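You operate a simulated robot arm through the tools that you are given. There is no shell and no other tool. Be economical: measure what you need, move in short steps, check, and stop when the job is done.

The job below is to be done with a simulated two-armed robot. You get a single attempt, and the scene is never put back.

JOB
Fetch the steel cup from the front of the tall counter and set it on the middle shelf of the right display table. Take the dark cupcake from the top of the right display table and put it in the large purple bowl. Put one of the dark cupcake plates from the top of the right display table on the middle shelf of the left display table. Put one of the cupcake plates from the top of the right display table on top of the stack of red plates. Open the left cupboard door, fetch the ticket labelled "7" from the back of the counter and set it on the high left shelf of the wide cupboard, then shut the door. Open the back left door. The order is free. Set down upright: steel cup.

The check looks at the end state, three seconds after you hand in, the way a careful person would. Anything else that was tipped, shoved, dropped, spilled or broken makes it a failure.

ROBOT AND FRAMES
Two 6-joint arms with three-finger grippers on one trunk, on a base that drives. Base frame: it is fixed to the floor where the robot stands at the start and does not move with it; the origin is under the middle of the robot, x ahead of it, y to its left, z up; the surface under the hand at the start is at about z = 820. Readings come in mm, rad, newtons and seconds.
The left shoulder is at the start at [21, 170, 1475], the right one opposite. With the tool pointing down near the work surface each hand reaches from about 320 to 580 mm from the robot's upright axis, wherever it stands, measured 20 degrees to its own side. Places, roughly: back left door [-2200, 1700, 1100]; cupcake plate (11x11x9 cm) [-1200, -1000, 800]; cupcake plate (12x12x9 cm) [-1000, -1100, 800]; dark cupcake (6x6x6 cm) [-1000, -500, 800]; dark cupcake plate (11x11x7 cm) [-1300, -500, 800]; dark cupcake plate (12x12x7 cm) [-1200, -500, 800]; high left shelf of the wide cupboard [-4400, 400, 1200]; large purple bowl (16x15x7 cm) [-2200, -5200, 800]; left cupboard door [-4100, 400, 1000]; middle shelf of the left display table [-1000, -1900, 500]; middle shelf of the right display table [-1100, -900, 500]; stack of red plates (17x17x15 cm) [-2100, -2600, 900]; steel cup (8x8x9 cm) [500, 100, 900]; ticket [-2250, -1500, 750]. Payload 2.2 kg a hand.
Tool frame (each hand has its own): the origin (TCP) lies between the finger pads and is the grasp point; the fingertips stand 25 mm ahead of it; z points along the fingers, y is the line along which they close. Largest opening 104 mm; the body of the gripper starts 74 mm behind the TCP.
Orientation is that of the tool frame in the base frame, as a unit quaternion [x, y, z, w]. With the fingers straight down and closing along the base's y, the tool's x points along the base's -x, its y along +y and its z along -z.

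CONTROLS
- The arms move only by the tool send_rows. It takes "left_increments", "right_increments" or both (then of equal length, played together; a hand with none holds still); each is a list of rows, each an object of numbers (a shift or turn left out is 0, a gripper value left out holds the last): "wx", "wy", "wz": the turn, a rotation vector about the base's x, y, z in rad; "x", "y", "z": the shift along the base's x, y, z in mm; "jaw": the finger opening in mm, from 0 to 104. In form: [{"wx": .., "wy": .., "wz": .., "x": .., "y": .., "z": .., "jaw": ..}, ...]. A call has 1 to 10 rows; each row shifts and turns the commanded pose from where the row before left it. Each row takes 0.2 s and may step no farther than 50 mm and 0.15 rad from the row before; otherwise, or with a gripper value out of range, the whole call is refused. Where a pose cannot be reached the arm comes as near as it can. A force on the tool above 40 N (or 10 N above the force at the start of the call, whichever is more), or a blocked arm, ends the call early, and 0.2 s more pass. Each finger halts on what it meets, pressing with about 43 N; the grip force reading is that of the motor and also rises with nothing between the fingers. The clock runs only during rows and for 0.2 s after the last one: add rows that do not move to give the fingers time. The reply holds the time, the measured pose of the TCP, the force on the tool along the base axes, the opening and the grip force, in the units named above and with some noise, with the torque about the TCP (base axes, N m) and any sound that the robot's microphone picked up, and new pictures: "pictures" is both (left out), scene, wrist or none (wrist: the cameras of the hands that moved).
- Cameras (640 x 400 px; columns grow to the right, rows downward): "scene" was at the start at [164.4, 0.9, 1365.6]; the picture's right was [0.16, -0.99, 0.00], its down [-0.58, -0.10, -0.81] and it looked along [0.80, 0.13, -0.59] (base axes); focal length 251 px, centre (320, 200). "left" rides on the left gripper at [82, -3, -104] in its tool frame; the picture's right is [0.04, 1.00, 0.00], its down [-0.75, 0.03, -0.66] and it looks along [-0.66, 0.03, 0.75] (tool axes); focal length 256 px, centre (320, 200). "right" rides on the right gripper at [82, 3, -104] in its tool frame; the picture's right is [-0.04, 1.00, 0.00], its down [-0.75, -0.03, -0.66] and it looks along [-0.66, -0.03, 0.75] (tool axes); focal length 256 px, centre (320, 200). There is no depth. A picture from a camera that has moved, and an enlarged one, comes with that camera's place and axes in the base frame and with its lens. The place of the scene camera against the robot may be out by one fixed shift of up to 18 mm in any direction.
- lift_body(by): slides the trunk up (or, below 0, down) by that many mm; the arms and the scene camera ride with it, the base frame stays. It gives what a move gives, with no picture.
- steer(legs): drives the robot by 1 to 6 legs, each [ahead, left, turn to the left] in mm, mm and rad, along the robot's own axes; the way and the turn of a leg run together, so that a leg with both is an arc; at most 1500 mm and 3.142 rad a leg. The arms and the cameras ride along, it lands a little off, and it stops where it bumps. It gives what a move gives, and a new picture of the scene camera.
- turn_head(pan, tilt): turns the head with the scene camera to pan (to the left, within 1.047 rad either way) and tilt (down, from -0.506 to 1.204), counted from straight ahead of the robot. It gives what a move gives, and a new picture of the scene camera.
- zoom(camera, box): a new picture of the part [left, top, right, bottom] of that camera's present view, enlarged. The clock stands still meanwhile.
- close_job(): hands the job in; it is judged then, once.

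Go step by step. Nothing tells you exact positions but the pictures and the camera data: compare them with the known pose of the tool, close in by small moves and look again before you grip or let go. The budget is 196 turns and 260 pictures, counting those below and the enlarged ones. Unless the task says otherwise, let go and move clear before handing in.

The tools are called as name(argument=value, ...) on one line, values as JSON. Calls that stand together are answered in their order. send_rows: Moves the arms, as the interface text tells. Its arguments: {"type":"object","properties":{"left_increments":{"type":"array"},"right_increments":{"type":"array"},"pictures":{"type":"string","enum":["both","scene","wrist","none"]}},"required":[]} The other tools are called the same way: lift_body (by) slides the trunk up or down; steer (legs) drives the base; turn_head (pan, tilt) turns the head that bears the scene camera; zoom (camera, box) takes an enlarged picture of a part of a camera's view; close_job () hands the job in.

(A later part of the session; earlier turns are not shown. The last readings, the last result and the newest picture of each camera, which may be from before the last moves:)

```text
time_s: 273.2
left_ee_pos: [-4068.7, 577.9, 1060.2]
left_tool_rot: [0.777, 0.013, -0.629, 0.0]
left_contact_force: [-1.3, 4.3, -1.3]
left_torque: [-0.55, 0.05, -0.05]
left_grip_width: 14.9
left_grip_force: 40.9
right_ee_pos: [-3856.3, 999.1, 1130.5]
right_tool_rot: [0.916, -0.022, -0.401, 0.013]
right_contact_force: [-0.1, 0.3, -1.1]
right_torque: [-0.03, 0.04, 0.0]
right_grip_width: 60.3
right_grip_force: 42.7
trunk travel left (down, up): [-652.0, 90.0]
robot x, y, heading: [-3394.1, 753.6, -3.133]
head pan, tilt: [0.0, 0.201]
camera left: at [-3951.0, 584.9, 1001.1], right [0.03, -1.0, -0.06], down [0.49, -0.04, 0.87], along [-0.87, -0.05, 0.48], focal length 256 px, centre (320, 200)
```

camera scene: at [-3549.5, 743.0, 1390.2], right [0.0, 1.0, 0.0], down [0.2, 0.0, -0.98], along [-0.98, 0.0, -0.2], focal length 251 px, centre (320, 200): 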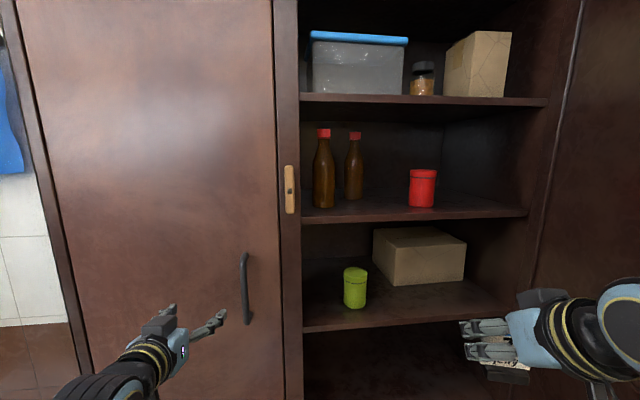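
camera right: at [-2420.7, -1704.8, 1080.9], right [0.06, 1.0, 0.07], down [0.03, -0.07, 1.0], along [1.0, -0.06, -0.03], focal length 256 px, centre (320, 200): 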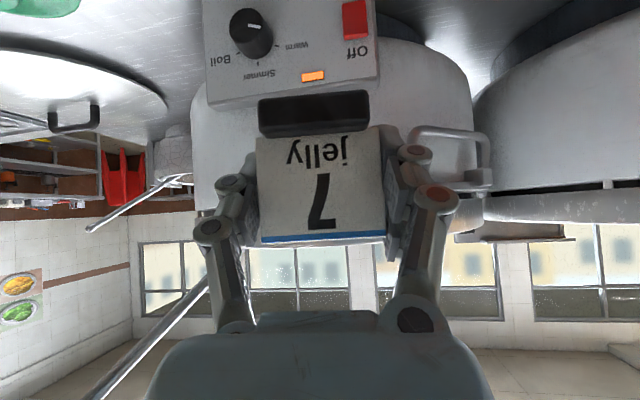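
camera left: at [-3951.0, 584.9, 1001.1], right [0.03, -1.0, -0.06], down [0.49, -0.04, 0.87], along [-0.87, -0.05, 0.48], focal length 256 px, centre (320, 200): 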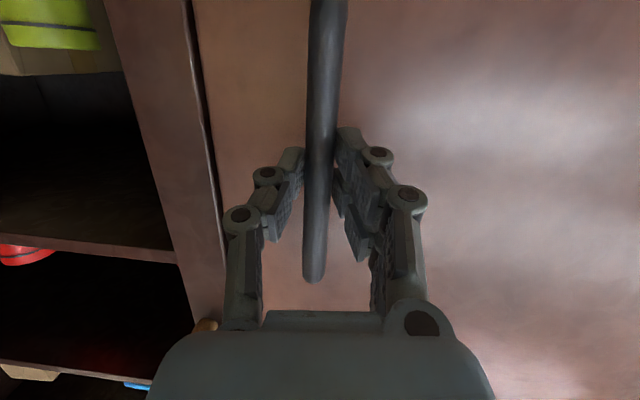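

Handle gripped. Start with a small pull along the door's arc to confirm it swings.

send_rows(left_increments=[{"x": 12, "y": -1, "wz": -0.02}, {"x": 18, "y": -2, "wz": -0.03}, {"x": 23, "y": -3, "wz": -0.04}], pictures="both")

```text
time_s: 274.0
left_ee_pos: [-4015.6, 574.3, 1060.6]
left_tool_rot: [0.777, -0.024, -0.628, -0.03]
left_contact_force: [3.5, 20.8, 1.9]
left_torque: [-0.21, 0.08, -0.3]
left_grip_width: 14.7
left_grip_force: 41.4
right_ee_pos: [-3853.7, 1001.2, 1130.1]
right_tool_rot: [0.916, -0.022, -0.401, 0.014]
right_contact_force: [0.9, -0.4, -0.9]
right_torque: [0.0, 0.01, -0.02]
right_grip_width: 60.2
right_grip_force: 42.7
trunk travel left (down, up): [-652.0, 90.0]
robot x, y, heading: [-3391.4, 758.2, -3.139]
head pan, tilt: [0.0, 0.201]
camera scene: at [-3546.3, 746.3, 1390.6], right [0.0, 1.0, 0.0], down [0.2, 0.0, -0.98], along [-0.98, 0.0, -0.2], focal length 251 px, centre (320, 200)
camera left: at [-3896.2, 570.3, 1001.4], right [-0.06, -1.0, -0.06], down [0.48, -0.08, 0.87], along [-0.87, 0.03, 0.48], focal length 256 px, centre (320, 200)
```

scene: 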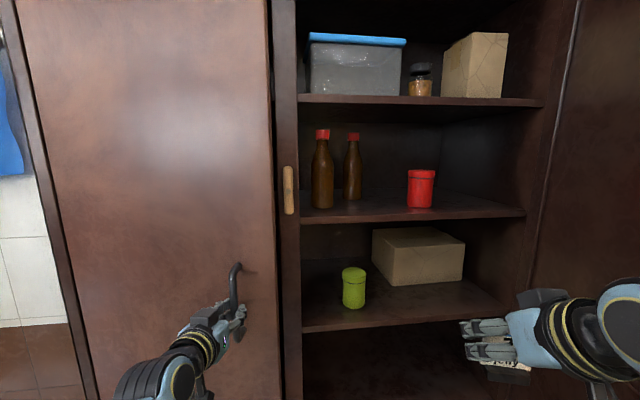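
left: 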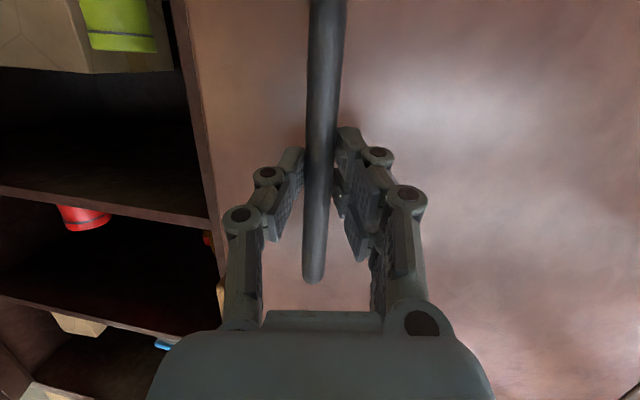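

The door swings. Continuing along the arc.

send_rows(left_increments=[{"x": 36, "y": -3, "wz": -0.05}, {"x": 36, "y": -9, "wz": -0.05}, {"x": 35, "y": -12.5, "wz": -0.05}, {"x": 34, "y": -15, "wz": -0.05}], pictures="scene")

```text
time_s: 275.0
left_ee_pos: [-3875.2, 526.1, 1059.4]
left_tool_rot: [0.77, -0.099, -0.623, -0.091]
left_contact_force: [-7.8, -19.3, -3.7]
left_torque: [-1.24, -0.02, 0.39]
left_grip_width: 14.2
left_grip_force: 40.0
right_ee_pos: [-3855.6, 991.8, 1131.9]
right_tool_rot: [0.916, -0.019, -0.4, 0.011]
right_contact_force: [0.1, -0.3, -0.3]
right_torque: [0.0, 0.06, -0.02]
right_grip_width: 60.3
right_grip_force: 42.8
trunk travel left (down, up): [-652.0, 90.0]
robot x, y, heading: [-3387.8, 756.9, -3.132]
head pan, tilt: [0.0, 0.201]
camera scene: at [-3548.0, 737.5, 1390.4], right [-0.01, 1.0, 0.0], down [0.2, 0.0, -0.98], along [-0.98, -0.01, -0.2], focal length 251 px, centre (320, 200)
```

scene: 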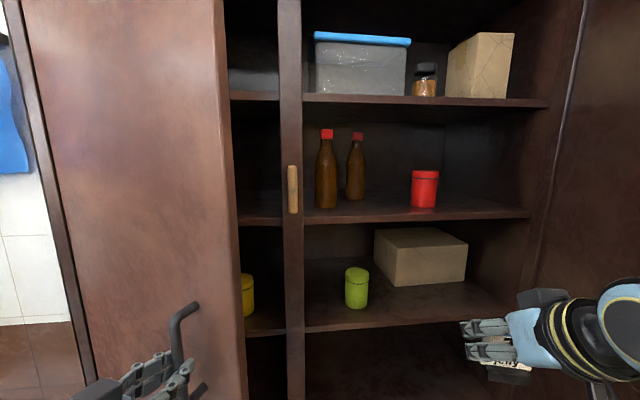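

send_rows(left_increments=[{"x": 32, "y": -26, "wz": -0.06}, {"x": 31, "y": -21, "wz": -0.06}, {"x": 29, "y": -23, "wz": -0.06}], pictures="scene")

```text
time_s: 275.8
left_ee_pos: [-3787.3, 457.7, 1059.5]
left_tool_rot: [0.758, -0.168, -0.613, -0.145]
left_contact_force: [-23.4, -25.3, 10.7]
left_torque: [-1.44, 0.31, 0.33]
left_grip_width: 14.0
left_grip_force: 40.1
right_ee_pos: [-3857.6, 993.7, 1130.7]
right_tool_rot: [0.917, -0.02, -0.399, 0.01]
right_contact_force: [0.5, 0.1, -0.8]
right_torque: [0.01, -0.01, -0.01]
right_grip_width: 59.8
right_grip_force: 43.1
trunk travel left (down, up): [-652.0, 90.0]
robot x, y, heading: [-3390.7, 755.1, -3.135]
head pan, tilt: [0.0, 0.201]
camera scene: at [-3550.7, 738.3, 1390.3], right [0.0, 1.0, 0.0], down [0.2, 0.0, -0.98], along [-0.98, 0.0, -0.2], focal length 251 px, centre (320, 200)
```

scene: 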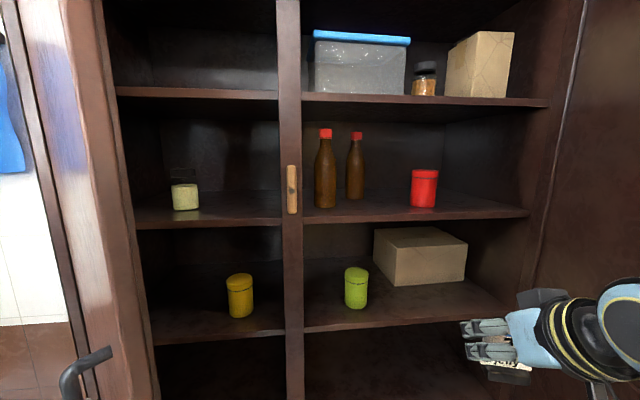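

Door is about half open and the left shelves are visible; the high shelf is at z ≈ 1249. I'll release the handle and then push the door further open from its inner side.

send_rows(left_increments=[{"x": -3, "jaw": 30}, {"jaw": 60}, {"jaw": 80}, {"jaw": 80}], pictures="wrist")

steer(legs=[[-230, 0, 0]])

```text
time_s: 276.8
left_ee_pos: [-3787.9, 461.5, 1060.0]
left_tool_rot: [0.759, -0.169, -0.612, -0.148]
left_contact_force: [-0.3, -0.2, 0.4]
left_torque: [-0.02, -0.01, 0.03]
left_grip_width: 79.8
left_grip_force: 0.1
right_ee_pos: [-3856.2, 998.0, 1130.8]
right_tool_rot: [0.916, -0.022, -0.4, 0.011]
right_contact_force: [-0.1, -0.6, -1.0]
right_torque: [0.01, 0.01, 0.0]
right_grip_width: 59.9
right_grip_force: 42.7
trunk travel left (down, up): [-652.0, 90.0]
robot x, y, heading: [-3392.8, 758.9, -3.136]
head pan, tilt: [0.0, 0.201]
camera left: at [-3678.9, 414.0, 1001.9], right [-0.43, -0.9, -0.06], down [0.42, -0.25, 0.87], along [-0.8, 0.35, 0.48], focal length 256 px, centre (320, 200)
```

left: 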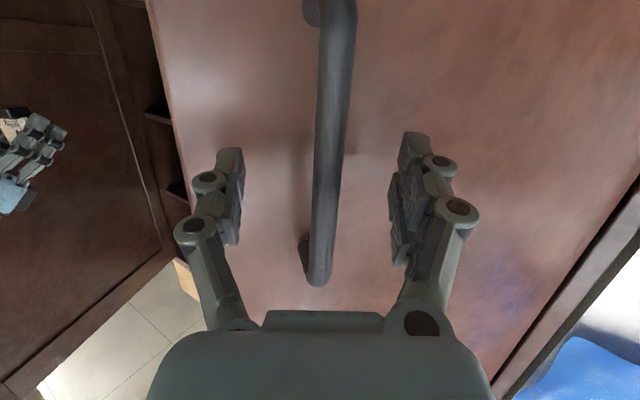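

```text
time_s: 278.6
left_ee_pos: [-3555.6, 462.9, 1060.6]
left_tool_rot: [0.758, -0.167, -0.613, -0.147]
left_contact_force: [-0.4, -0.1, 0.4]
left_torque: [0.0, -0.03, 0.01]
left_grip_width: 80.0
left_grip_force: 0.1
right_ee_pos: [-3625.7, 998.4, 1131.7]
right_tool_rot: [0.916, -0.02, -0.401, 0.013]
right_contact_force: [0.2, -0.1, 0.0]
right_torque: [-0.04, 0.01, 0.02]
right_grip_width: 59.7
right_grip_force: 43.0
trunk travel left (down, up): [-652.0, 90.0]
robot x, y, heading: [-3161.2, 757.4, -3.136]
head pan, tilt: [0.0, 0.201]
camera scene: at [-3316.5, 744.0, 1390.5], right [-0.01, 1.0, 0.0], down [0.2, 0.0, -0.98], along [-0.98, -0.01, -0.2], focal length 251 px, centre (320, 200)
```

scene: 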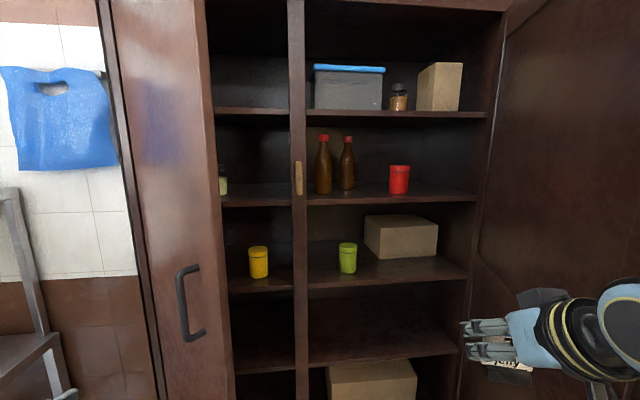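

The door holds at roughly 40°. I'll bring the left hand (closed) around the door edge to its inner side.

send_rows(left_increments=[{"x": -30, "y": 30, "wz": 0.08, "jaw": 20}, {"x": -30, "y": 30, "wz": 0.08, "jaw": 5}, {"x": -30, "y": 30, "wz": 0.08}, {"x": -30, "y": 30, "wz": 0.08}, {"x": -20, "y": 5, "wz": 0.05}], pictures="both")

```text
time_s: 279.8
left_ee_pos: [-3698.7, 587.2, 1061.2]
left_tool_rot: [0.777, -0.025, -0.629, -0.032]
left_contact_force: [-0.3, 0.0, -0.3]
left_torque: [0.01, 0.0, -0.02]
left_grip_width: 5.1
left_grip_force: 0.1
right_ee_pos: [-3625.5, 997.6, 1130.6]
right_tool_rot: [0.916, -0.021, -0.401, 0.012]
right_contact_force: [-0.3, -1.1, -0.2]
right_torque: [-0.01, -0.02, 0.0]
right_grip_width: 59.6
right_grip_force: 42.8
trunk travel left (down, up): [-652.0, 90.0]
robot x, y, heading: [-3164.3, 757.5, -3.135]
head pan, tilt: [0.0, 0.201]
camera scene: at [-3318.1, 743.6, 1390.3], right [-0.01, 1.0, 0.0], down [0.2, 0.0, -0.98], along [-0.98, -0.01, -0.2], focal length 251 px, centre (320, 200)
camera left: at [-3578.8, 582.1, 1002.8], right [-0.07, -1.0, -0.06], down [0.48, -0.08, 0.87], along [-0.87, 0.03, 0.48], focal length 256 px, centre (320, 200)
```

scene: 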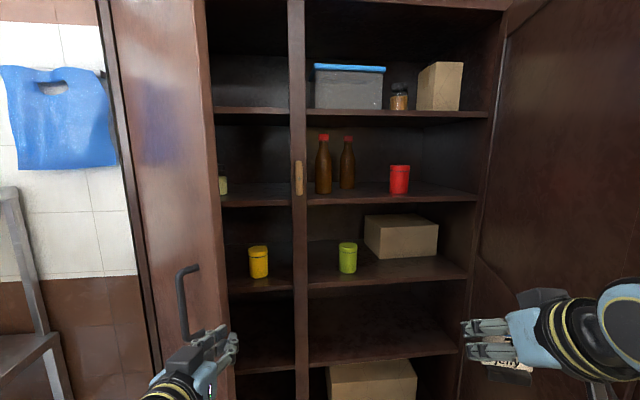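
left: 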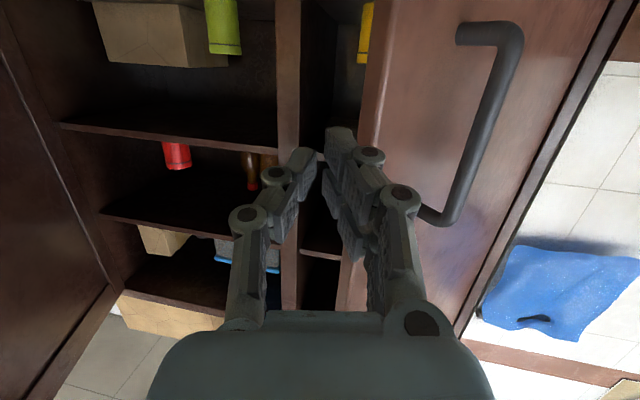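

The door edge is near (−3845, 540). Shifting the hand right a little and then driving in.

send_rows(left_increments=[{"y": 25, "x": -10}, {"y": 25, "x": -10}, {"x": -30}, {"x": -30}], pictures="wrist")

```text
time_s: 280.9
left_ee_pos: [-3768.4, 596.8, 1042.0]
left_tool_rot: [0.783, -0.047, -0.621, 0.003]
left_contact_force: [-0.3, -0.2, -0.6]
left_torque: [-0.01, 0.01, -0.01]
left_grip_width: 5.0
left_grip_force: 0.1
right_ee_pos: [-3626.0, 998.9, 1131.7]
right_tool_rot: [0.916, -0.02, -0.4, 0.013]
right_contact_force: [0.1, -0.3, 0.1]
right_torque: [0.01, 0.01, 0.03]
right_grip_width: 59.8
right_grip_force: 43.0
trunk travel left (down, up): [-652.0, 90.0]
robot x, y, heading: [-3162.6, 758.2, -3.137]
head pan, tilt: [0.0, 0.201]
stopped in row 4 (left hand): the arm was blocked; the commanded pose is now the measured one
camera left: at [-3649.9, 589.4, 985.8], right [-0.06, -1.0, 0.02], down [0.47, -0.01, 0.89], along [-0.88, 0.07, 0.46], focal length 256 px, centre (320, 200)
```

left: 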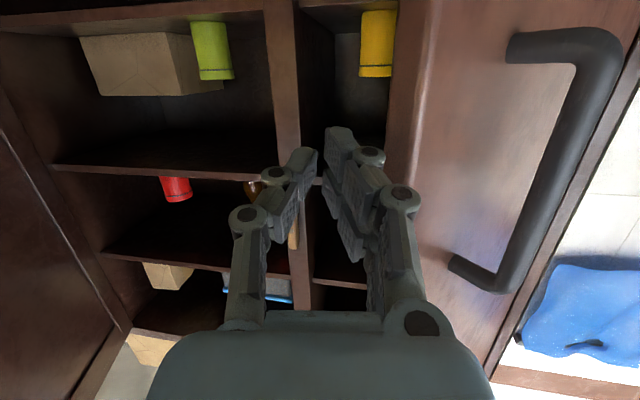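

send_rows(right_increments=[{"y": -25}, {"y": -25}], pictures="none")

steer(legs=[[0, -60, 0], [120, 0, 0]])

send_rows(left_increments=[{"z": 0}], pictures="wrist")

```text
time_s: 281.8
left_ee_pos: [-3770.9, 597.9, 1041.1]
left_tool_rot: [0.783, -0.047, -0.62, 0.003]
left_contact_force: [-0.2, 0.3, -1.0]
left_torque: [-0.02, 0.0, -0.03]
left_grip_width: 4.8
left_grip_force: 0.1
right_ee_pos: [-3628.4, 981.8, 1130.6]
right_tool_rot: [0.914, 0.005, -0.404, -0.038]
right_contact_force: [0.0, -0.1, -0.6]
right_torque: [-0.01, 0.02, -0.04]
right_grip_width: 59.9
right_grip_force: 43.0
trunk travel left (down, up): [-652.0, 90.0]
robot x, y, heading: [-3159.8, 761.1, -3.132]
head pan, tilt: [0.0, 0.201]
stopped in row 2 (right hand): the arm was blocked; the commanded pose is now the measured one
```

```text
time_s: 283.6
left_ee_pos: [-3891.7, 658.3, 1040.3]
left_tool_rot: [0.783, -0.048, -0.62, 0.002]
left_contact_force: [-0.6, 0.2, -0.6]
left_torque: [-0.02, -0.03, -0.02]
left_grip_width: 5.0
left_grip_force: 0.1
right_ee_pos: [-3749.3, 1040.6, 1130.6]
right_tool_rot: [0.914, 0.005, -0.403, -0.037]
right_contact_force: [-1.0, -0.2, -1.1]
right_torque: [-0.01, 0.0, -0.02]
right_grip_width: 59.7
right_grip_force: 43.4
trunk travel left (down, up): [-652.0, 90.0]
robot x, y, heading: [-3281.3, 813.3, -3.14]
head pan, tilt: [0.0, 0.201]
camera scene: at [-3440.0, 803.0, 1390.2], right [-0.01, 1.0, 0.0], down [0.2, 0.0, -0.98], along [-0.98, -0.01, -0.2], focal length 251 px, centre (320, 200)
```

scene: 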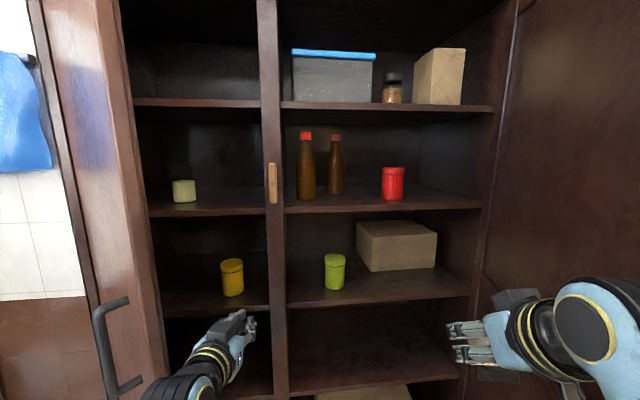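

```text
time_s: 284.0
left_ee_pos: [-3890.3, 657.2, 1042.0]
left_tool_rot: [0.784, -0.048, -0.619, 0.003]
left_contact_force: [0.4, 0.6, 0.3]
left_torque: [0.0, -0.01, 0.02]
left_grip_width: 5.1
left_grip_force: 0.1
right_ee_pos: [-3747.3, 1039.9, 1131.0]
right_tool_rot: [0.914, 0.005, -0.403, -0.036]
right_contact_force: [0.2, 0.6, -0.3]
right_torque: [-0.01, 0.02, -0.01]
right_grip_width: 59.6
right_grip_force: 43.1
trunk travel left (down, up): [-652.0, 90.0]
robot x, y, heading: [-3284.6, 816.0, -3.138]
head pan, tilt: [0.0, 0.201]
camera left: at [-3771.1, 648.6, 985.7], right [-0.06, -1.0, 0.02], down [0.46, -0.01, 0.89], along [-0.88, 0.07, 0.46], focal length 256 px, centre (320, 200)
```

left: 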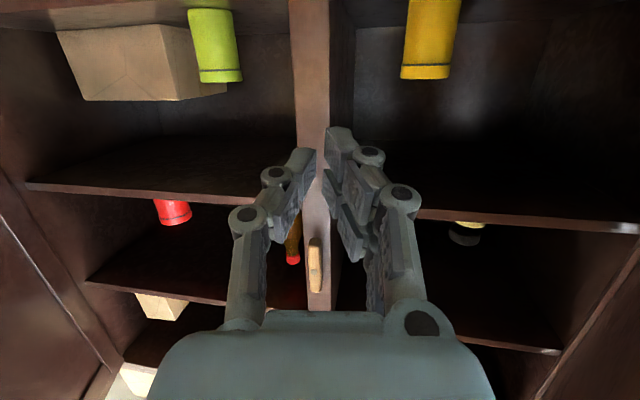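

The hand is inside the opening. Strafing left to push the door open from inside.

steer(legs=[[0, 180, 0]])

```text
time_s: 285.3
left_ee_pos: [-3882.6, 528.4, 1037.6]
left_tool_rot: [0.785, -0.048, -0.618, 0.002]
left_contact_force: [0.1, -0.8, 1.1]
left_torque: [-0.01, 0.01, 0.01]
left_grip_width: 5.2
left_grip_force: 0.0
right_ee_pos: [-3742.1, 912.3, 1133.0]
right_tool_rot: [0.913, 0.004, -0.406, -0.039]
right_contact_force: [1.0, -0.2, 0.5]
right_torque: [0.02, 0.04, -0.01]
right_grip_width: 59.6
right_grip_force: 42.5
trunk travel left (down, up): [-652.0, 90.0]
robot x, y, heading: [-3284.9, 687.6, -3.139]
head pan, tilt: [0.0, 0.201]
stopped in leg 1: the robot was blocked; the commanded pose is now the measured one
camera scene: at [-3431.6, 673.2, 1391.2], right [0.0, 1.0, 0.0], down [0.19, 0.0, -0.98], along [-0.98, 0.0, -0.19], focal length 251 px, centre (320, 200)
```

scene: 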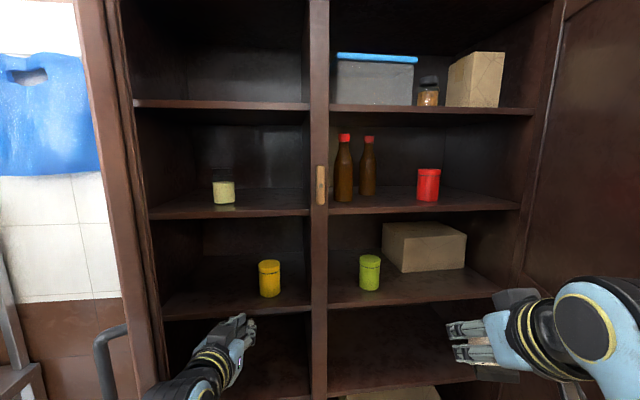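

The arm met the door; I'll push it open with arm motion instead.

send_rows(left_increments=[{"y": -25}, {"y": -30}, {"y": -30}, {"y": -30}, {"y": -30}, {"y": -30}], pictures="scene")

```text
time_s: 286.7
left_ee_pos: [-3889.3, 355.2, 1034.2]
left_tool_rot: [0.787, -0.049, -0.615, 0.001]
left_contact_force: [0.2, -0.7, -0.3]
left_torque: [-0.02, -0.05, 0.0]
left_grip_width: 4.8
left_grip_force: 0.0
right_ee_pos: [-3748.0, 911.8, 1131.1]
right_tool_rot: [0.914, 0.004, -0.405, -0.038]
right_contact_force: [-0.7, -0.3, -0.8]
right_torque: [0.0, 0.01, 0.01]
right_grip_width: 59.9
right_grip_force: 42.8
trunk travel left (down, up): [-652.0, 90.0]
robot x, y, heading: [-3275.2, 688.4, -3.141]
head pan, tilt: [0.0, 0.201]
camera scene: at [-3438.7, 673.4, 1390.4], right [0.0, 1.0, 0.0], down [0.2, 0.0, -0.98], along [-0.98, 0.0, -0.2], focal length 251 px, centre (320, 200)
```

scene: 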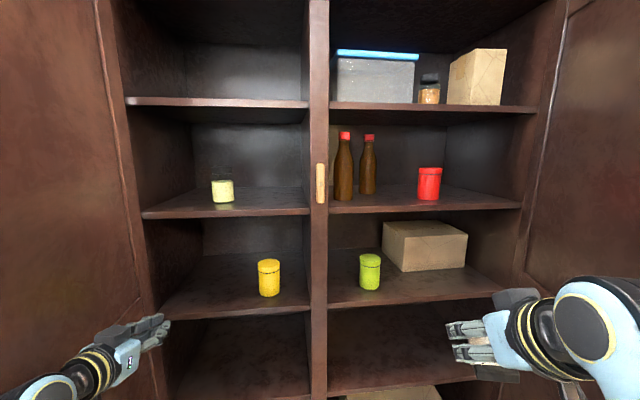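

Works well. A bit further.

send_rows(left_increments=[{"y": -30}, {"y": -30}, {"y": -30}, {"y": -30}], pictures="scene")

```text
time_s: 287.7
left_ee_pos: [-3889.5, 234.2, 1034.6]
left_tool_rot: [0.787, -0.048, -0.616, 0.002]
left_contact_force: [-0.2, 0.4, 0.0]
left_torque: [0.02, 0.02, -0.07]
left_grip_width: 5.0
left_grip_force: 0.0
right_ee_pos: [-3748.2, 911.2, 1130.2]
right_tool_rot: [0.914, 0.005, -0.404, -0.038]
right_contact_force: [-0.5, -0.3, -0.5]
right_torque: [0.0, -0.01, 0.01]
right_grip_width: 59.6
right_grip_force: 42.5
trunk travel left (down, up): [-652.0, 90.0]
robot x, y, heading: [-3284.4, 685.5, -3.137]
head pan, tilt: [0.0, 0.201]
camera scene: at [-3438.8, 673.8, 1390.4], right [0.0, 1.0, 0.0], down [0.2, 0.0, -0.98], along [-0.98, 0.0, -0.2], focal length 251 px, centre (320, 200)
```

scene: 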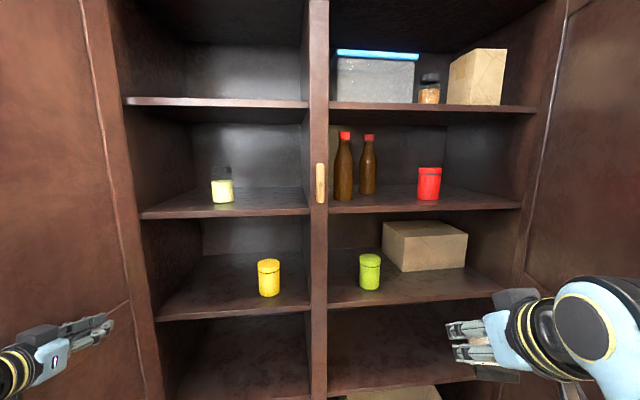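

The door is wide open. I'll retract the left hand, and raise and level the right hand with the ticket.

send_rows(left_increments=[{"x": 15, "y": 40}, {"x": 30, "y": 40}, {"x": 35, "y": 35}, {"x": 35, "y": 35}, {"x": 35, "y": 30}], right_increments=[{"z": 39, "wx": -0.073}, {"z": 39}, {"z": 39}, {"z": 39}, {"z": 39}], pictures="wrist")

```text
time_s: 288.9
left_ee_pos: [-3736.8, 416.4, 1036.6]
left_tool_rot: [0.786, -0.049, -0.616, 0.002]
left_contact_force: [-0.1, 0.2, -0.4]
left_torque: [0.01, -0.01, -0.01]
left_grip_width: 5.0
left_grip_force: 0.1
right_ee_pos: [-3748.2, 909.8, 1320.9]
right_tool_rot: [0.914, -0.012, -0.405, -0.006]
right_contact_force: [-0.1, -0.4, -0.6]
right_torque: [0.01, 0.01, -0.01]
right_grip_width: 60.1
right_grip_force: 43.3
right hand out of reach, approached as far as the arm can: row 5
trunk travel left (down, up): [-652.0, 90.0]
robot x, y, heading: [-3283.4, 687.3, -3.141]
head pan, tilt: [0.0, 0.201]
camera right: at [-3615.9, 901.8, 1328.6], right [-0.05, -1.0, 0.03], down [-0.02, 0.03, 1.0], along [-1.0, 0.05, -0.02], focal length 256 px, centre (320, 200)
camera left: at [-3617.7, 407.9, 982.1], right [-0.07, -1.0, 0.02], down [0.46, -0.01, 0.89], along [-0.89, 0.07, 0.46], focal length 256 px, centre (320, 200)
```

right: 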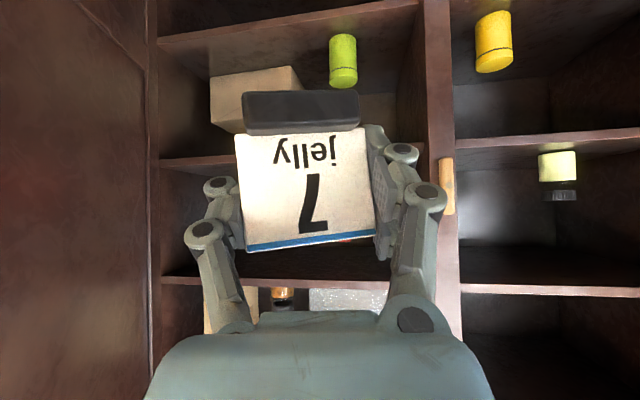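
left: 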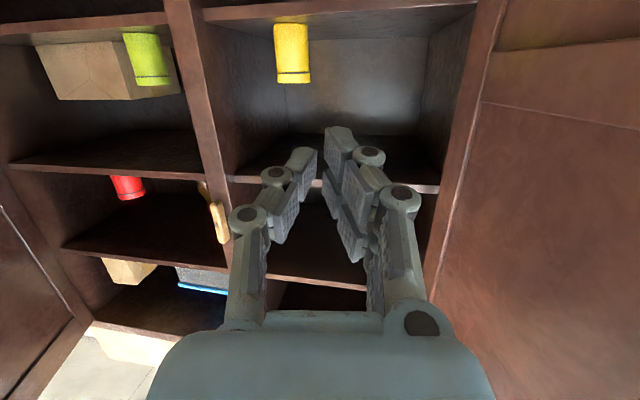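

Ticket is level. The high left shelf surface is about z ≈ 1220. I'll yaw the robot left about 0.55 rad so the right hand can enter the left compartment while staying clear of the door.

steer(legs=[[0, 0, 0.55]])

turn_head(pan=-0.25, tilt=0.2)

```text
time_s: 290.8
left_ee_pos: [-3527.6, 217.4, 1035.2]
left_tool_rot: [0.77, 0.167, -0.592, 0.17]
left_contact_force: [0.1, 0.2, -0.4]
left_torque: [0.0, 0.01, 0.03]
left_grip_width: 5.0
left_grip_force: 0.0
right_ee_pos: [-3796.7, 630.3, 1319.4]
right_tool_rot: [0.882, 0.239, -0.391, 0.106]
right_contact_force: [0.7, -1.1, -0.7]
right_torque: [-0.01, -0.04, -0.01]
right_grip_width: 59.9
right_grip_force: 43.0
trunk travel left (down, up): [-652.0, 90.0]
robot x, y, heading: [-3283.8, 689.7, -2.588]
head pan, tilt: [0.0, 0.201]
camera scene: at [-3414.0, 588.8, 1390.4], right [-0.53, 0.85, 0.0], down [0.17, 0.11, -0.98], along [-0.83, -0.52, -0.2], focal length 251 px, centre (320, 200)
```

scene: 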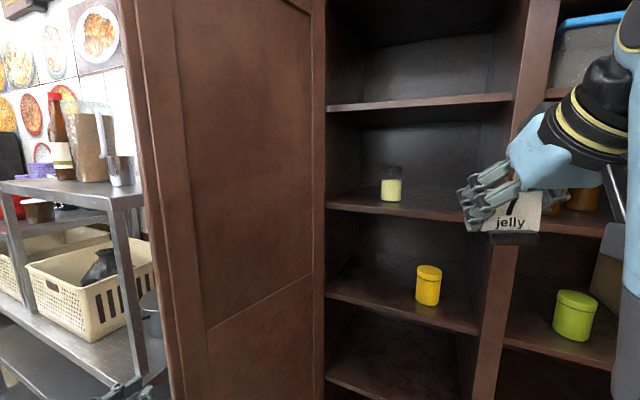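

```text
time_s: 291.6
left_ee_pos: [-3528.8, 218.3, 1035.8]
left_tool_rot: [0.77, 0.168, -0.592, 0.17]
left_contact_force: [-0.6, -0.1, -0.4]
left_torque: [0.02, 0.01, 0.02]
left_grip_width: 5.0
left_grip_force: 0.1
right_ee_pos: [-3796.8, 629.6, 1319.9]
right_tool_rot: [0.883, 0.238, -0.392, 0.105]
right_contact_force: [0.0, -0.4, -0.7]
right_torque: [-0.01, -0.02, 0.02]
right_grip_width: 59.9
right_grip_force: 43.3
trunk travel left (down, up): [-652.0, 90.0]
robot x, y, heading: [-3282.9, 688.7, -2.588]
head pan, tilt: [-0.25, 0.201]
camera scene: at [-3423.7, 609.9, 1390.4], right [-0.3, 0.95, 0.0], down [0.19, 0.06, -0.98], along [-0.93, -0.3, -0.2], focal length 251 px, centre (320, 200)
```

scene: 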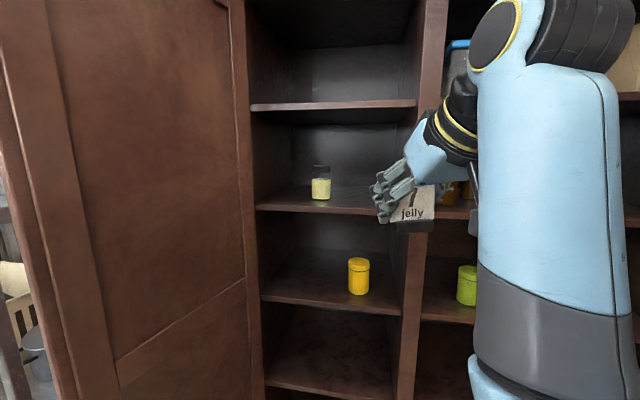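

Shift the left hand inward, move the base into position, then extend the ticket into the shelf.

send_rows(left_increments=[{"x": -18, "y": 34}, {"x": -18, "y": 34}], pictures="none")

steer(legs=[[133, -75, 0]])

send_rows(right_increments=[{"x": -26, "y": -16}, {"x": -26, "y": -16}, {"x": -26, "y": -16}, {"x": -26, "y": -16}], pictures="both")

```text
time_s: 292.2
left_ee_pos: [-3564.3, 286.8, 1034.4]
left_tool_rot: [0.77, 0.167, -0.592, 0.17]
left_contact_force: [-0.2, 1.0, 0.3]
left_torque: [-0.02, -0.01, 0.05]
left_grip_width: 5.2
left_grip_force: 0.1
right_ee_pos: [-3797.0, 631.4, 1319.5]
right_tool_rot: [0.882, 0.238, -0.393, 0.105]
right_contact_force: [0.0, 1.5, -0.6]
right_torque: [0.0, 0.02, 0.05]
right_grip_width: 59.8
right_grip_force: 43.4
trunk travel left (down, up): [-652.0, 90.0]
robot x, y, heading: [-3282.5, 693.5, -2.587]
head pan, tilt: [-0.25, 0.201]
```

```text
time_s: 293.6
left_ee_pos: [-3718.5, 280.8, 1036.2]
left_tool_rot: [0.771, 0.167, -0.591, 0.17]
left_contact_force: [-0.4, -0.7, -0.9]
left_torque: [0.04, -0.02, 0.03]
left_grip_width: 5.3
left_grip_force: 0.1
right_ee_pos: [-3951.3, 624.4, 1318.7]
right_tool_rot: [0.882, 0.237, -0.392, 0.105]
right_contact_force: [-0.9, 0.1, -0.3]
right_torque: [-0.05, 0.0, -0.04]
right_grip_width: 60.0
right_grip_force: 43.0
trunk travel left (down, up): [-652.0, 90.0]
robot x, y, heading: [-3437.6, 681.9, -2.588]
head pan, tilt: [-0.25, 0.201]
camera scene: at [-3578.5, 603.8, 1390.2], right [-0.3, 0.95, 0.0], down [0.19, 0.06, -0.98], along [-0.93, -0.29, -0.2], focal length 251 px, centre (320, 200)
```

scene: 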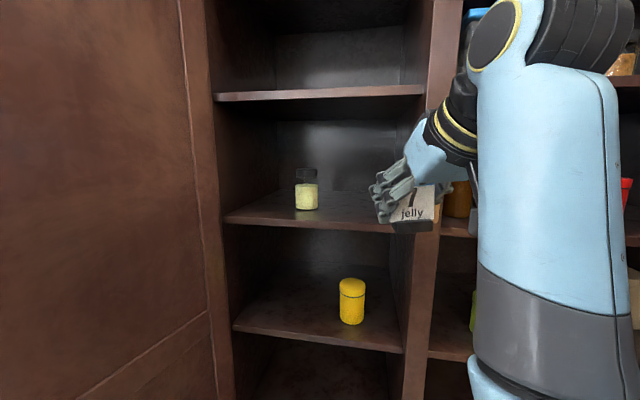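

```text
time_s: 294.6
left_ee_pos: [-3719.3, 280.0, 1036.0]
left_tool_rot: [0.771, 0.166, -0.592, 0.169]
left_contact_force: [-0.1, -0.7, 1.5]
left_torque: [0.01, 0.0, -0.01]
left_grip_width: 4.6
left_grip_force: 0.1
right_ee_pos: [-4055.0, 559.6, 1318.2]
right_tool_rot: [0.883, 0.237, -0.392, 0.105]
right_contact_force: [0.3, -0.3, -0.7]
right_torque: [-0.03, -0.01, 0.01]
right_grip_width: 60.2
right_grip_force: 42.9
trunk travel left (down, up): [-652.0, 90.0]
robot x, y, heading: [-3436.3, 680.0, -2.586]
head pan, tilt: [-0.25, 0.201]
camera scene: at [-3578.4, 603.3, 1390.2], right [-0.3, 0.95, 0.0], down [0.19, 0.06, -0.98], along [-0.93, -0.29, -0.2], focal length 251 px, centre (320, 200)
camera right: at [-3938.3, 622.9, 1327.0], right [0.48, -0.88, 0.03], down [-0.03, 0.02, 1.0], along [-0.88, -0.48, -0.02], focal length 256 px, centre (320, 200)
```

scene: 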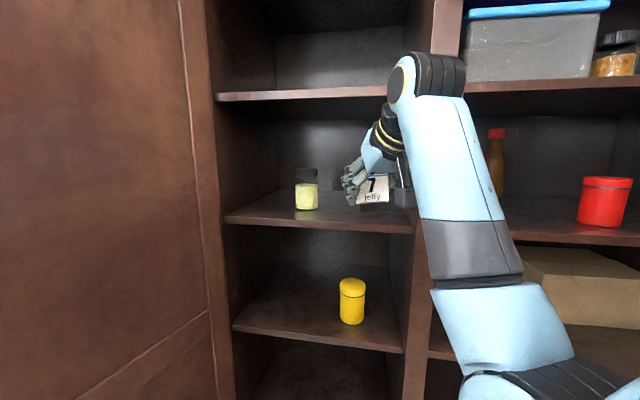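
right: 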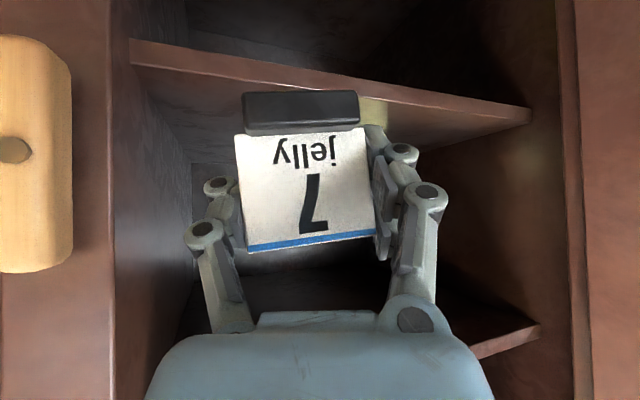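

Clear on all sides. Extending deeper and slightly lower.

send_rows(right_increments=[{"x": -30, "y": -19, "z": -6}, {"x": -30, "y": -19, "z": -6}, {"x": -30, "y": -19, "z": -6}, {"x": -30, "y": -19, "z": -6}], pictures="both")

```text
time_s: 295.6
left_ee_pos: [-3719.9, 280.1, 1035.7]
left_tool_rot: [0.771, 0.166, -0.591, 0.169]
left_contact_force: [-0.7, 0.7, -0.1]
left_torque: [0.0, 0.0, 0.01]
left_grip_width: 5.1
left_grip_force: 0.0
right_ee_pos: [-4174.5, 483.2, 1293.1]
right_tool_rot: [0.883, 0.237, -0.392, 0.105]
right_contact_force: [-0.3, 0.6, -1.2]
right_torque: [0.0, 0.01, 0.04]
right_grip_width: 60.2
right_grip_force: 42.8
trunk travel left (down, up): [-652.0, 90.0]
robot x, y, heading: [-3433.6, 683.7, -2.585]
head pan, tilt: [-0.25, 0.201]
camera scene: at [-3578.5, 603.0, 1390.2], right [-0.3, 0.95, 0.0], down [0.19, 0.06, -0.98], along [-0.93, -0.29, -0.2], focal length 251 px, centre (320, 200)
camera right: at [-4057.6, 546.7, 1302.8], right [0.48, -0.88, 0.03], down [-0.03, 0.02, 1.0], along [-0.88, -0.48, -0.02], focal length 256 px, centre (320, 200)
```

scene: 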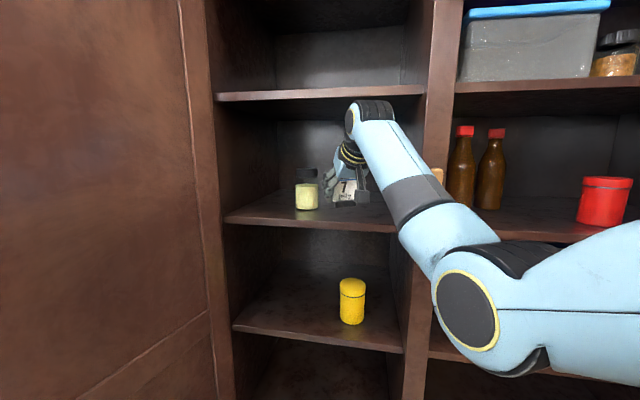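
right: 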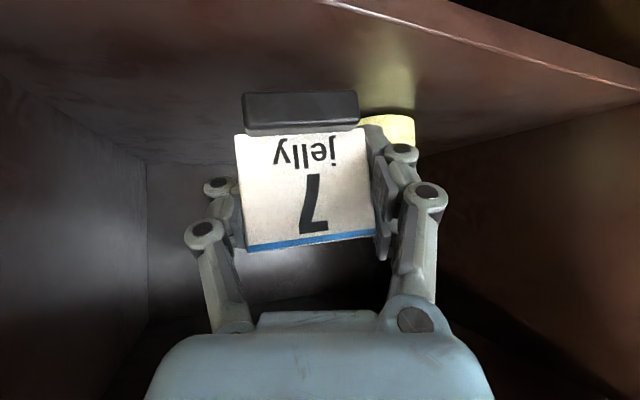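

The ticket is inside, with the jar about 70 mm clear. Lowering to the shelf.

send_rows(right_increments=[{"z": -5}, {"z": -5}, {"z": -4}], pictures="none")

send_rows(right_increments=[{"z": -3}, {"z": -3}], pictures="none")

send_rows(right_increments=[{"z": -2}, {"z": -2}], pictures="wrist")

```text
time_s: 296.4
left_ee_pos: [-3717.7, 279.5, 1035.5]
left_tool_rot: [0.77, 0.168, -0.591, 0.17]
left_contact_force: [0.3, 0.3, 0.1]
left_torque: [-0.01, 0.0, 0.01]
left_grip_width: 5.1
left_grip_force: 0.0
right_ee_pos: [-4174.5, 484.2, 1280.2]
right_tool_rot: [0.882, 0.238, -0.392, 0.105]
right_contact_force: [-0.9, -0.3, -0.3]
right_torque: [0.0, 0.02, 0.06]
right_grip_width: 60.2
right_grip_force: 43.1
trunk travel left (down, up): [-652.0, 90.0]
robot x, y, heading: [-3433.0, 683.9, -2.586]
head pan, tilt: [-0.25, 0.201]
```

```text
time_s: 297.0
left_ee_pos: [-3718.0, 279.7, 1035.6]
left_tool_rot: [0.77, 0.167, -0.592, 0.169]
left_contact_force: [-0.3, -0.7, 0.5]
left_torque: [0.0, -0.02, 0.01]
left_grip_width: 5.0
left_grip_force: 0.1
right_ee_pos: [-4173.8, 483.2, 1275.2]
right_tool_rot: [0.882, 0.237, -0.393, 0.105]
right_contact_force: [0.2, 0.7, -0.3]
right_torque: [-0.01, 0.02, -0.02]
right_grip_width: 60.1
right_grip_force: 42.5
trunk travel left (down, up): [-652.0, 90.0]
robot x, y, heading: [-3437.4, 681.3, -2.589]
head pan, tilt: [-0.25, 0.201]
```

```text
time_s: 297.6
left_ee_pos: [-3717.9, 279.1, 1035.2]
left_tool_rot: [0.77, 0.167, -0.592, 0.169]
left_contact_force: [0.1, -0.4, -0.2]
left_torque: [0.0, -0.03, -0.02]
left_grip_width: 5.1
left_grip_force: 0.0
right_ee_pos: [-4173.1, 484.6, 1271.0]
right_tool_rot: [0.882, 0.237, -0.392, 0.105]
right_contact_force: [0.7, 0.5, -0.1]
right_torque: [0.01, -0.01, -0.02]
right_grip_width: 60.0
right_grip_force: 43.1
trunk travel left (down, up): [-652.0, 90.0]
robot x, y, heading: [-3431.5, 679.5, -2.588]
head pan, tilt: [-0.25, 0.201]
camera right: at [-4056.3, 547.5, 1279.9], right [0.48, -0.88, 0.03], down [-0.03, 0.02, 1.0], along [-0.88, -0.48, -0.02], focal length 256 px, centre (320, 200)
```

right: 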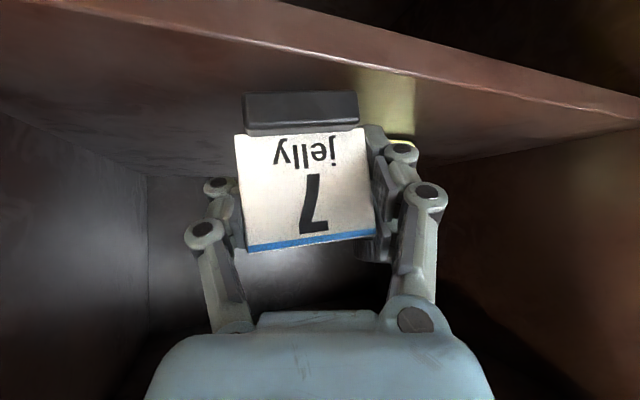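

I'd like a bit more margin from the shelf edge: up 5, advance 25 mm, then lower.

send_rows(right_increments=[{"z": 5}, {"x": -14, "y": -4}, {"x": -14, "y": -4}, {"z": -4}, {"z": -3}, {"z": -2}], pictures="none")

send_rows(right_increments=[{"z": -3}, {"z": -2}], pictures="none")

send_rows(right_increments=[{"z": -2}, {"z": -2}], pictures="wrist")

```text
time_s: 299.0
left_ee_pos: [-3718.7, 280.2, 1035.9]
left_tool_rot: [0.77, 0.167, -0.592, 0.169]
left_contact_force: [0.1, -0.1, 0.4]
left_torque: [0.04, -0.02, 0.0]
left_grip_width: 5.0
left_grip_force: 0.0
right_ee_pos: [-4202.8, 475.5, 1267.1]
right_tool_rot: [0.882, 0.237, -0.393, 0.105]
right_contact_force: [-0.7, -0.1, -0.7]
right_torque: [-0.03, 0.01, 0.03]
right_grip_width: 59.9
right_grip_force: 43.5
trunk travel left (down, up): [-652.0, 90.0]
robot x, y, heading: [-3433.4, 685.5, -2.584]
head pan, tilt: [-0.25, 0.201]
```

```text
time_s: 299.6
left_ee_pos: [-3717.9, 280.3, 1036.0]
left_tool_rot: [0.771, 0.167, -0.591, 0.17]
left_contact_force: [0.1, -1.3, 0.2]
left_torque: [-0.01, 0.03, 0.03]
left_grip_width: 4.9
left_grip_force: 0.1
right_ee_pos: [-4202.4, 476.6, 1262.2]
right_tool_rot: [0.882, 0.238, -0.392, 0.105]
right_contact_force: [0.0, -0.2, -0.7]
right_torque: [-0.01, 0.03, -0.01]
right_grip_width: 60.0
right_grip_force: 42.9
trunk travel left (down, up): [-652.0, 90.0]
robot x, y, heading: [-3434.2, 685.5, -2.587]
head pan, tilt: [-0.25, 0.201]
```

```text
time_s: 300.2
left_ee_pos: [-3717.1, 279.6, 1036.0]
left_tool_rot: [0.771, 0.166, -0.591, 0.168]
left_contact_force: [0.6, 0.0, 1.1]
left_torque: [-0.01, 0.02, -0.01]
left_grip_width: 4.9
left_grip_force: 0.0
right_ee_pos: [-4201.4, 475.9, 1261.5]
right_tool_rot: [0.881, 0.236, -0.395, 0.105]
right_contact_force: [-2.6, -0.9, 11.7]
right_torque: [-0.1, -0.23, -0.03]
right_grip_width: 59.9
right_grip_force: 42.3
trunk travel left (down, up): [-652.0, 90.0]
robot x, y, heading: [-3438.3, 684.4, -2.584]
head pan, tilt: [-0.25, 0.201]
camera right: at [-4084.0, 539.6, 1269.0], right [0.48, -0.88, 0.03], down [-0.03, 0.02, 1.0], along [-0.88, -0.48, -0.01], focal length 256 px, centre (320, 200)
```

right: 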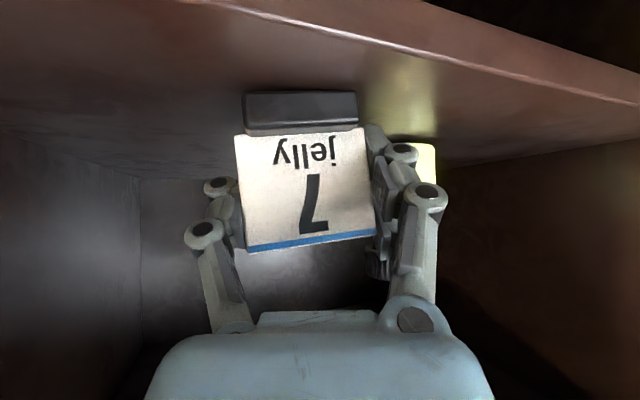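

Contact with the shelf. Release gently.

send_rows(right_increments=[{"z": 2}, {"jaw": 64}, {"jaw": 70}, {"jaw": 78}, {"jaw": 82}], pictures="wrist")

```text
time_s: 301.4
left_ee_pos: [-3718.6, 279.1, 1036.6]
left_tool_rot: [0.77, 0.167, -0.592, 0.17]
left_contact_force: [0.5, 0.4, -0.1]
left_torque: [-0.02, -0.03, -0.04]
left_grip_width: 5.0
left_grip_force: 0.1
right_ee_pos: [-4201.2, 475.2, 1259.6]
right_tool_rot: [0.882, 0.238, -0.393, 0.105]
right_contact_force: [0.2, 0.1, 0.0]
right_torque: [-0.01, 0.04, -0.02]
right_grip_width: 83.4
right_grip_force: 0.0
trunk travel left (down, up): [-652.0, 90.0]
robot x, y, heading: [-3436.8, 682.3, -2.587]
head pan, tilt: [-0.25, 0.201]
camera right: at [-4084.0, 539.7, 1268.5], right [0.48, -0.88, 0.03], down [-0.03, 0.02, 1.0], along [-0.88, -0.48, -0.02], focal length 256 px, centre (320, 200)
```

right: 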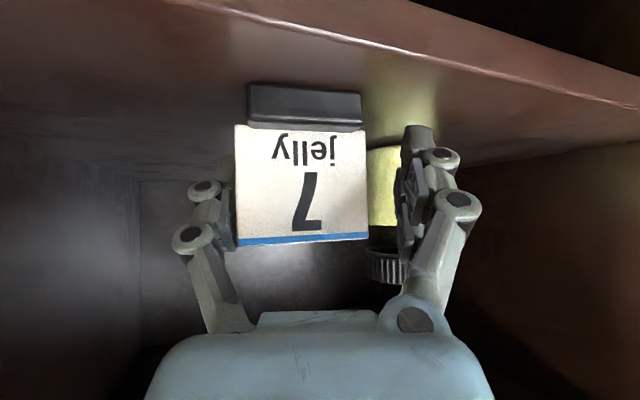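

Ticket stands upright on the shelf. Centre the fingers and withdraw.

send_rows(right_increments=[{"x": -3, "y": 5}, {"x": 17, "y": 10, "z": 6}, {"x": 26, "y": 15, "z": 8}, {"x": 26, "y": 15, "z": 8}, {"x": 30, "y": 18, "z": 4}, {"x": 30, "y": 18}, {"x": 30, "y": 18}, {"x": 30, "y": 18}], pictures="both")

```text
time_s: 303.2
left_ee_pos: [-3718.3, 279.6, 1035.8]
left_tool_rot: [0.77, 0.167, -0.592, 0.169]
left_contact_force: [0.7, -0.5, 0.3]
left_torque: [0.01, 0.02, 0.01]
left_grip_width: 4.7
left_grip_force: 0.1
right_ee_pos: [-4015.0, 594.2, 1286.0]
right_tool_rot: [0.883, 0.238, -0.391, 0.105]
right_contact_force: [0.2, 1.0, 0.0]
right_torque: [-0.01, -0.01, -0.02]
right_grip_width: 82.0
right_grip_force: 0.0
trunk travel left (down, up): [-652.0, 90.0]
robot x, y, heading: [-3432.7, 683.3, -2.586]
head pan, tilt: [-0.25, 0.201]
camera scene: at [-3576.2, 604.4, 1390.5], right [-0.3, 0.95, 0.0], down [0.19, 0.06, -0.98], along [-0.93, -0.29, -0.2], focal length 251 px, centre (320, 200)
camera right: at [-3897.3, 657.4, 1295.2], right [0.48, -0.88, 0.03], down [-0.03, 0.02, 1.0], along [-0.88, -0.48, -0.02], focal length 256 px, centre (320, 200)
```

scene: 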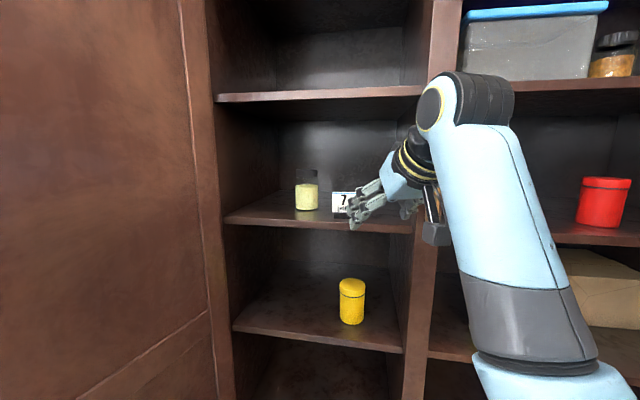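
right: 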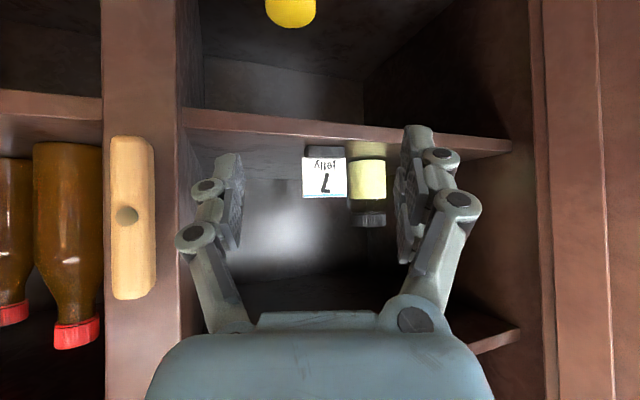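

The ticket is in place. Now I'll back out, square up again, and go round to the outside of the door to close it.

send_rows(right_increments=[{"x": 31, "y": 19, "z": -20}, {"x": 31, "y": 19, "z": -20}, {"z": -30}, {"z": -30}], pictures="none")

steer(legs=[[-350, 0, 0], [0, 380, 0], [0, 0, -0.555]])

turn_head(pan=0.2, tilt=0.25)

```text
time_s: 304.2
left_ee_pos: [-3716.5, 280.8, 1036.9]
left_tool_rot: [0.77, 0.167, -0.592, 0.17]
left_contact_force: [0.6, -0.3, 0.1]
left_torque: [-0.04, -0.02, -0.01]
left_grip_width: 5.2
left_grip_force: 0.1
right_ee_pos: [-3952.2, 632.3, 1186.4]
right_tool_rot: [0.882, 0.237, -0.393, 0.105]
right_contact_force: [0.2, -0.2, 0.5]
right_torque: [-0.01, -0.02, -0.02]
right_grip_width: 82.0
right_grip_force: 0.1
trunk travel left (down, up): [-652.0, 90.0]
robot x, y, heading: [-3439.7, 681.9, -2.581]
head pan, tilt: [-0.25, 0.201]
```

```text
time_s: 310.0
left_ee_pos: [-3391.4, 350.3, 1035.1]
left_tool_rot: [0.787, -0.052, -0.615, -0.001]
left_contact_force: [-0.4, -0.9, -0.2]
left_torque: [0.01, 0.02, -0.03]
left_grip_width: 4.8
left_grip_force: 0.0
right_ee_pos: [-3405.2, 773.0, 1187.1]
right_tool_rot: [0.914, -0.012, -0.407, -0.006]
right_contact_force: [-0.2, -0.4, 0.1]
right_torque: [-0.01, 0.01, 0.0]
right_grip_width: 81.8
right_grip_force: 0.1
trunk travel left (down, up): [-652.0, 90.0]
robot x, y, heading: [-2941.7, 546.4, 3.148]
head pan, tilt: [-0.25, 0.201]
camera scene: at [-3091.5, 553.7, 1390.4], right [0.25, 0.97, 0.0], down [0.19, -0.05, -0.98], along [-0.95, 0.24, -0.2], focal length 251 px, centre (320, 200)
```

scene: 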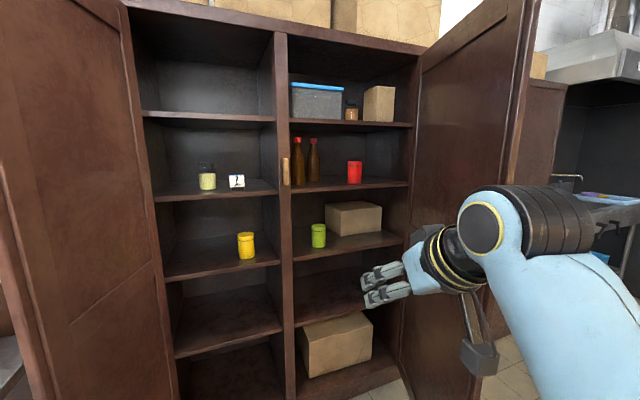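

```text
time_s: 310.9
left_ee_pos: [-3390.8, 350.8, 1035.4]
left_tool_rot: [0.787, -0.051, -0.615, 0.0]
left_contact_force: [0.6, -0.6, 0.3]
left_torque: [-0.03, 0.01, -0.03]
left_grip_width: 5.3
left_grip_force: 0.1
right_ee_pos: [-3404.7, 774.5, 1186.3]
right_tool_rot: [0.914, -0.013, -0.406, -0.006]
right_contact_force: [-0.8, 0.2, 0.3]
right_torque: [-0.01, 0.0, 0.01]
right_grip_width: 81.8
right_grip_force: 0.0
trunk travel left (down, up): [-652.0, 90.0]
robot x, y, heading: [-2936.4, 542.5, 3.143]
head pan, tilt: [0.201, 0.25]
camera scene: at [-3092.8, 512.0, 1385.9], right [-0.2, 0.98, 0.0], down [0.24, 0.05, -0.97], along [-0.95, -0.19, -0.25], focal length 251 px, centre (320, 200)
```

scene: 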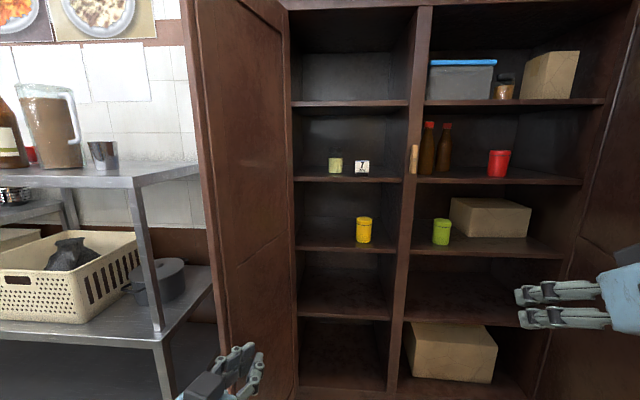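

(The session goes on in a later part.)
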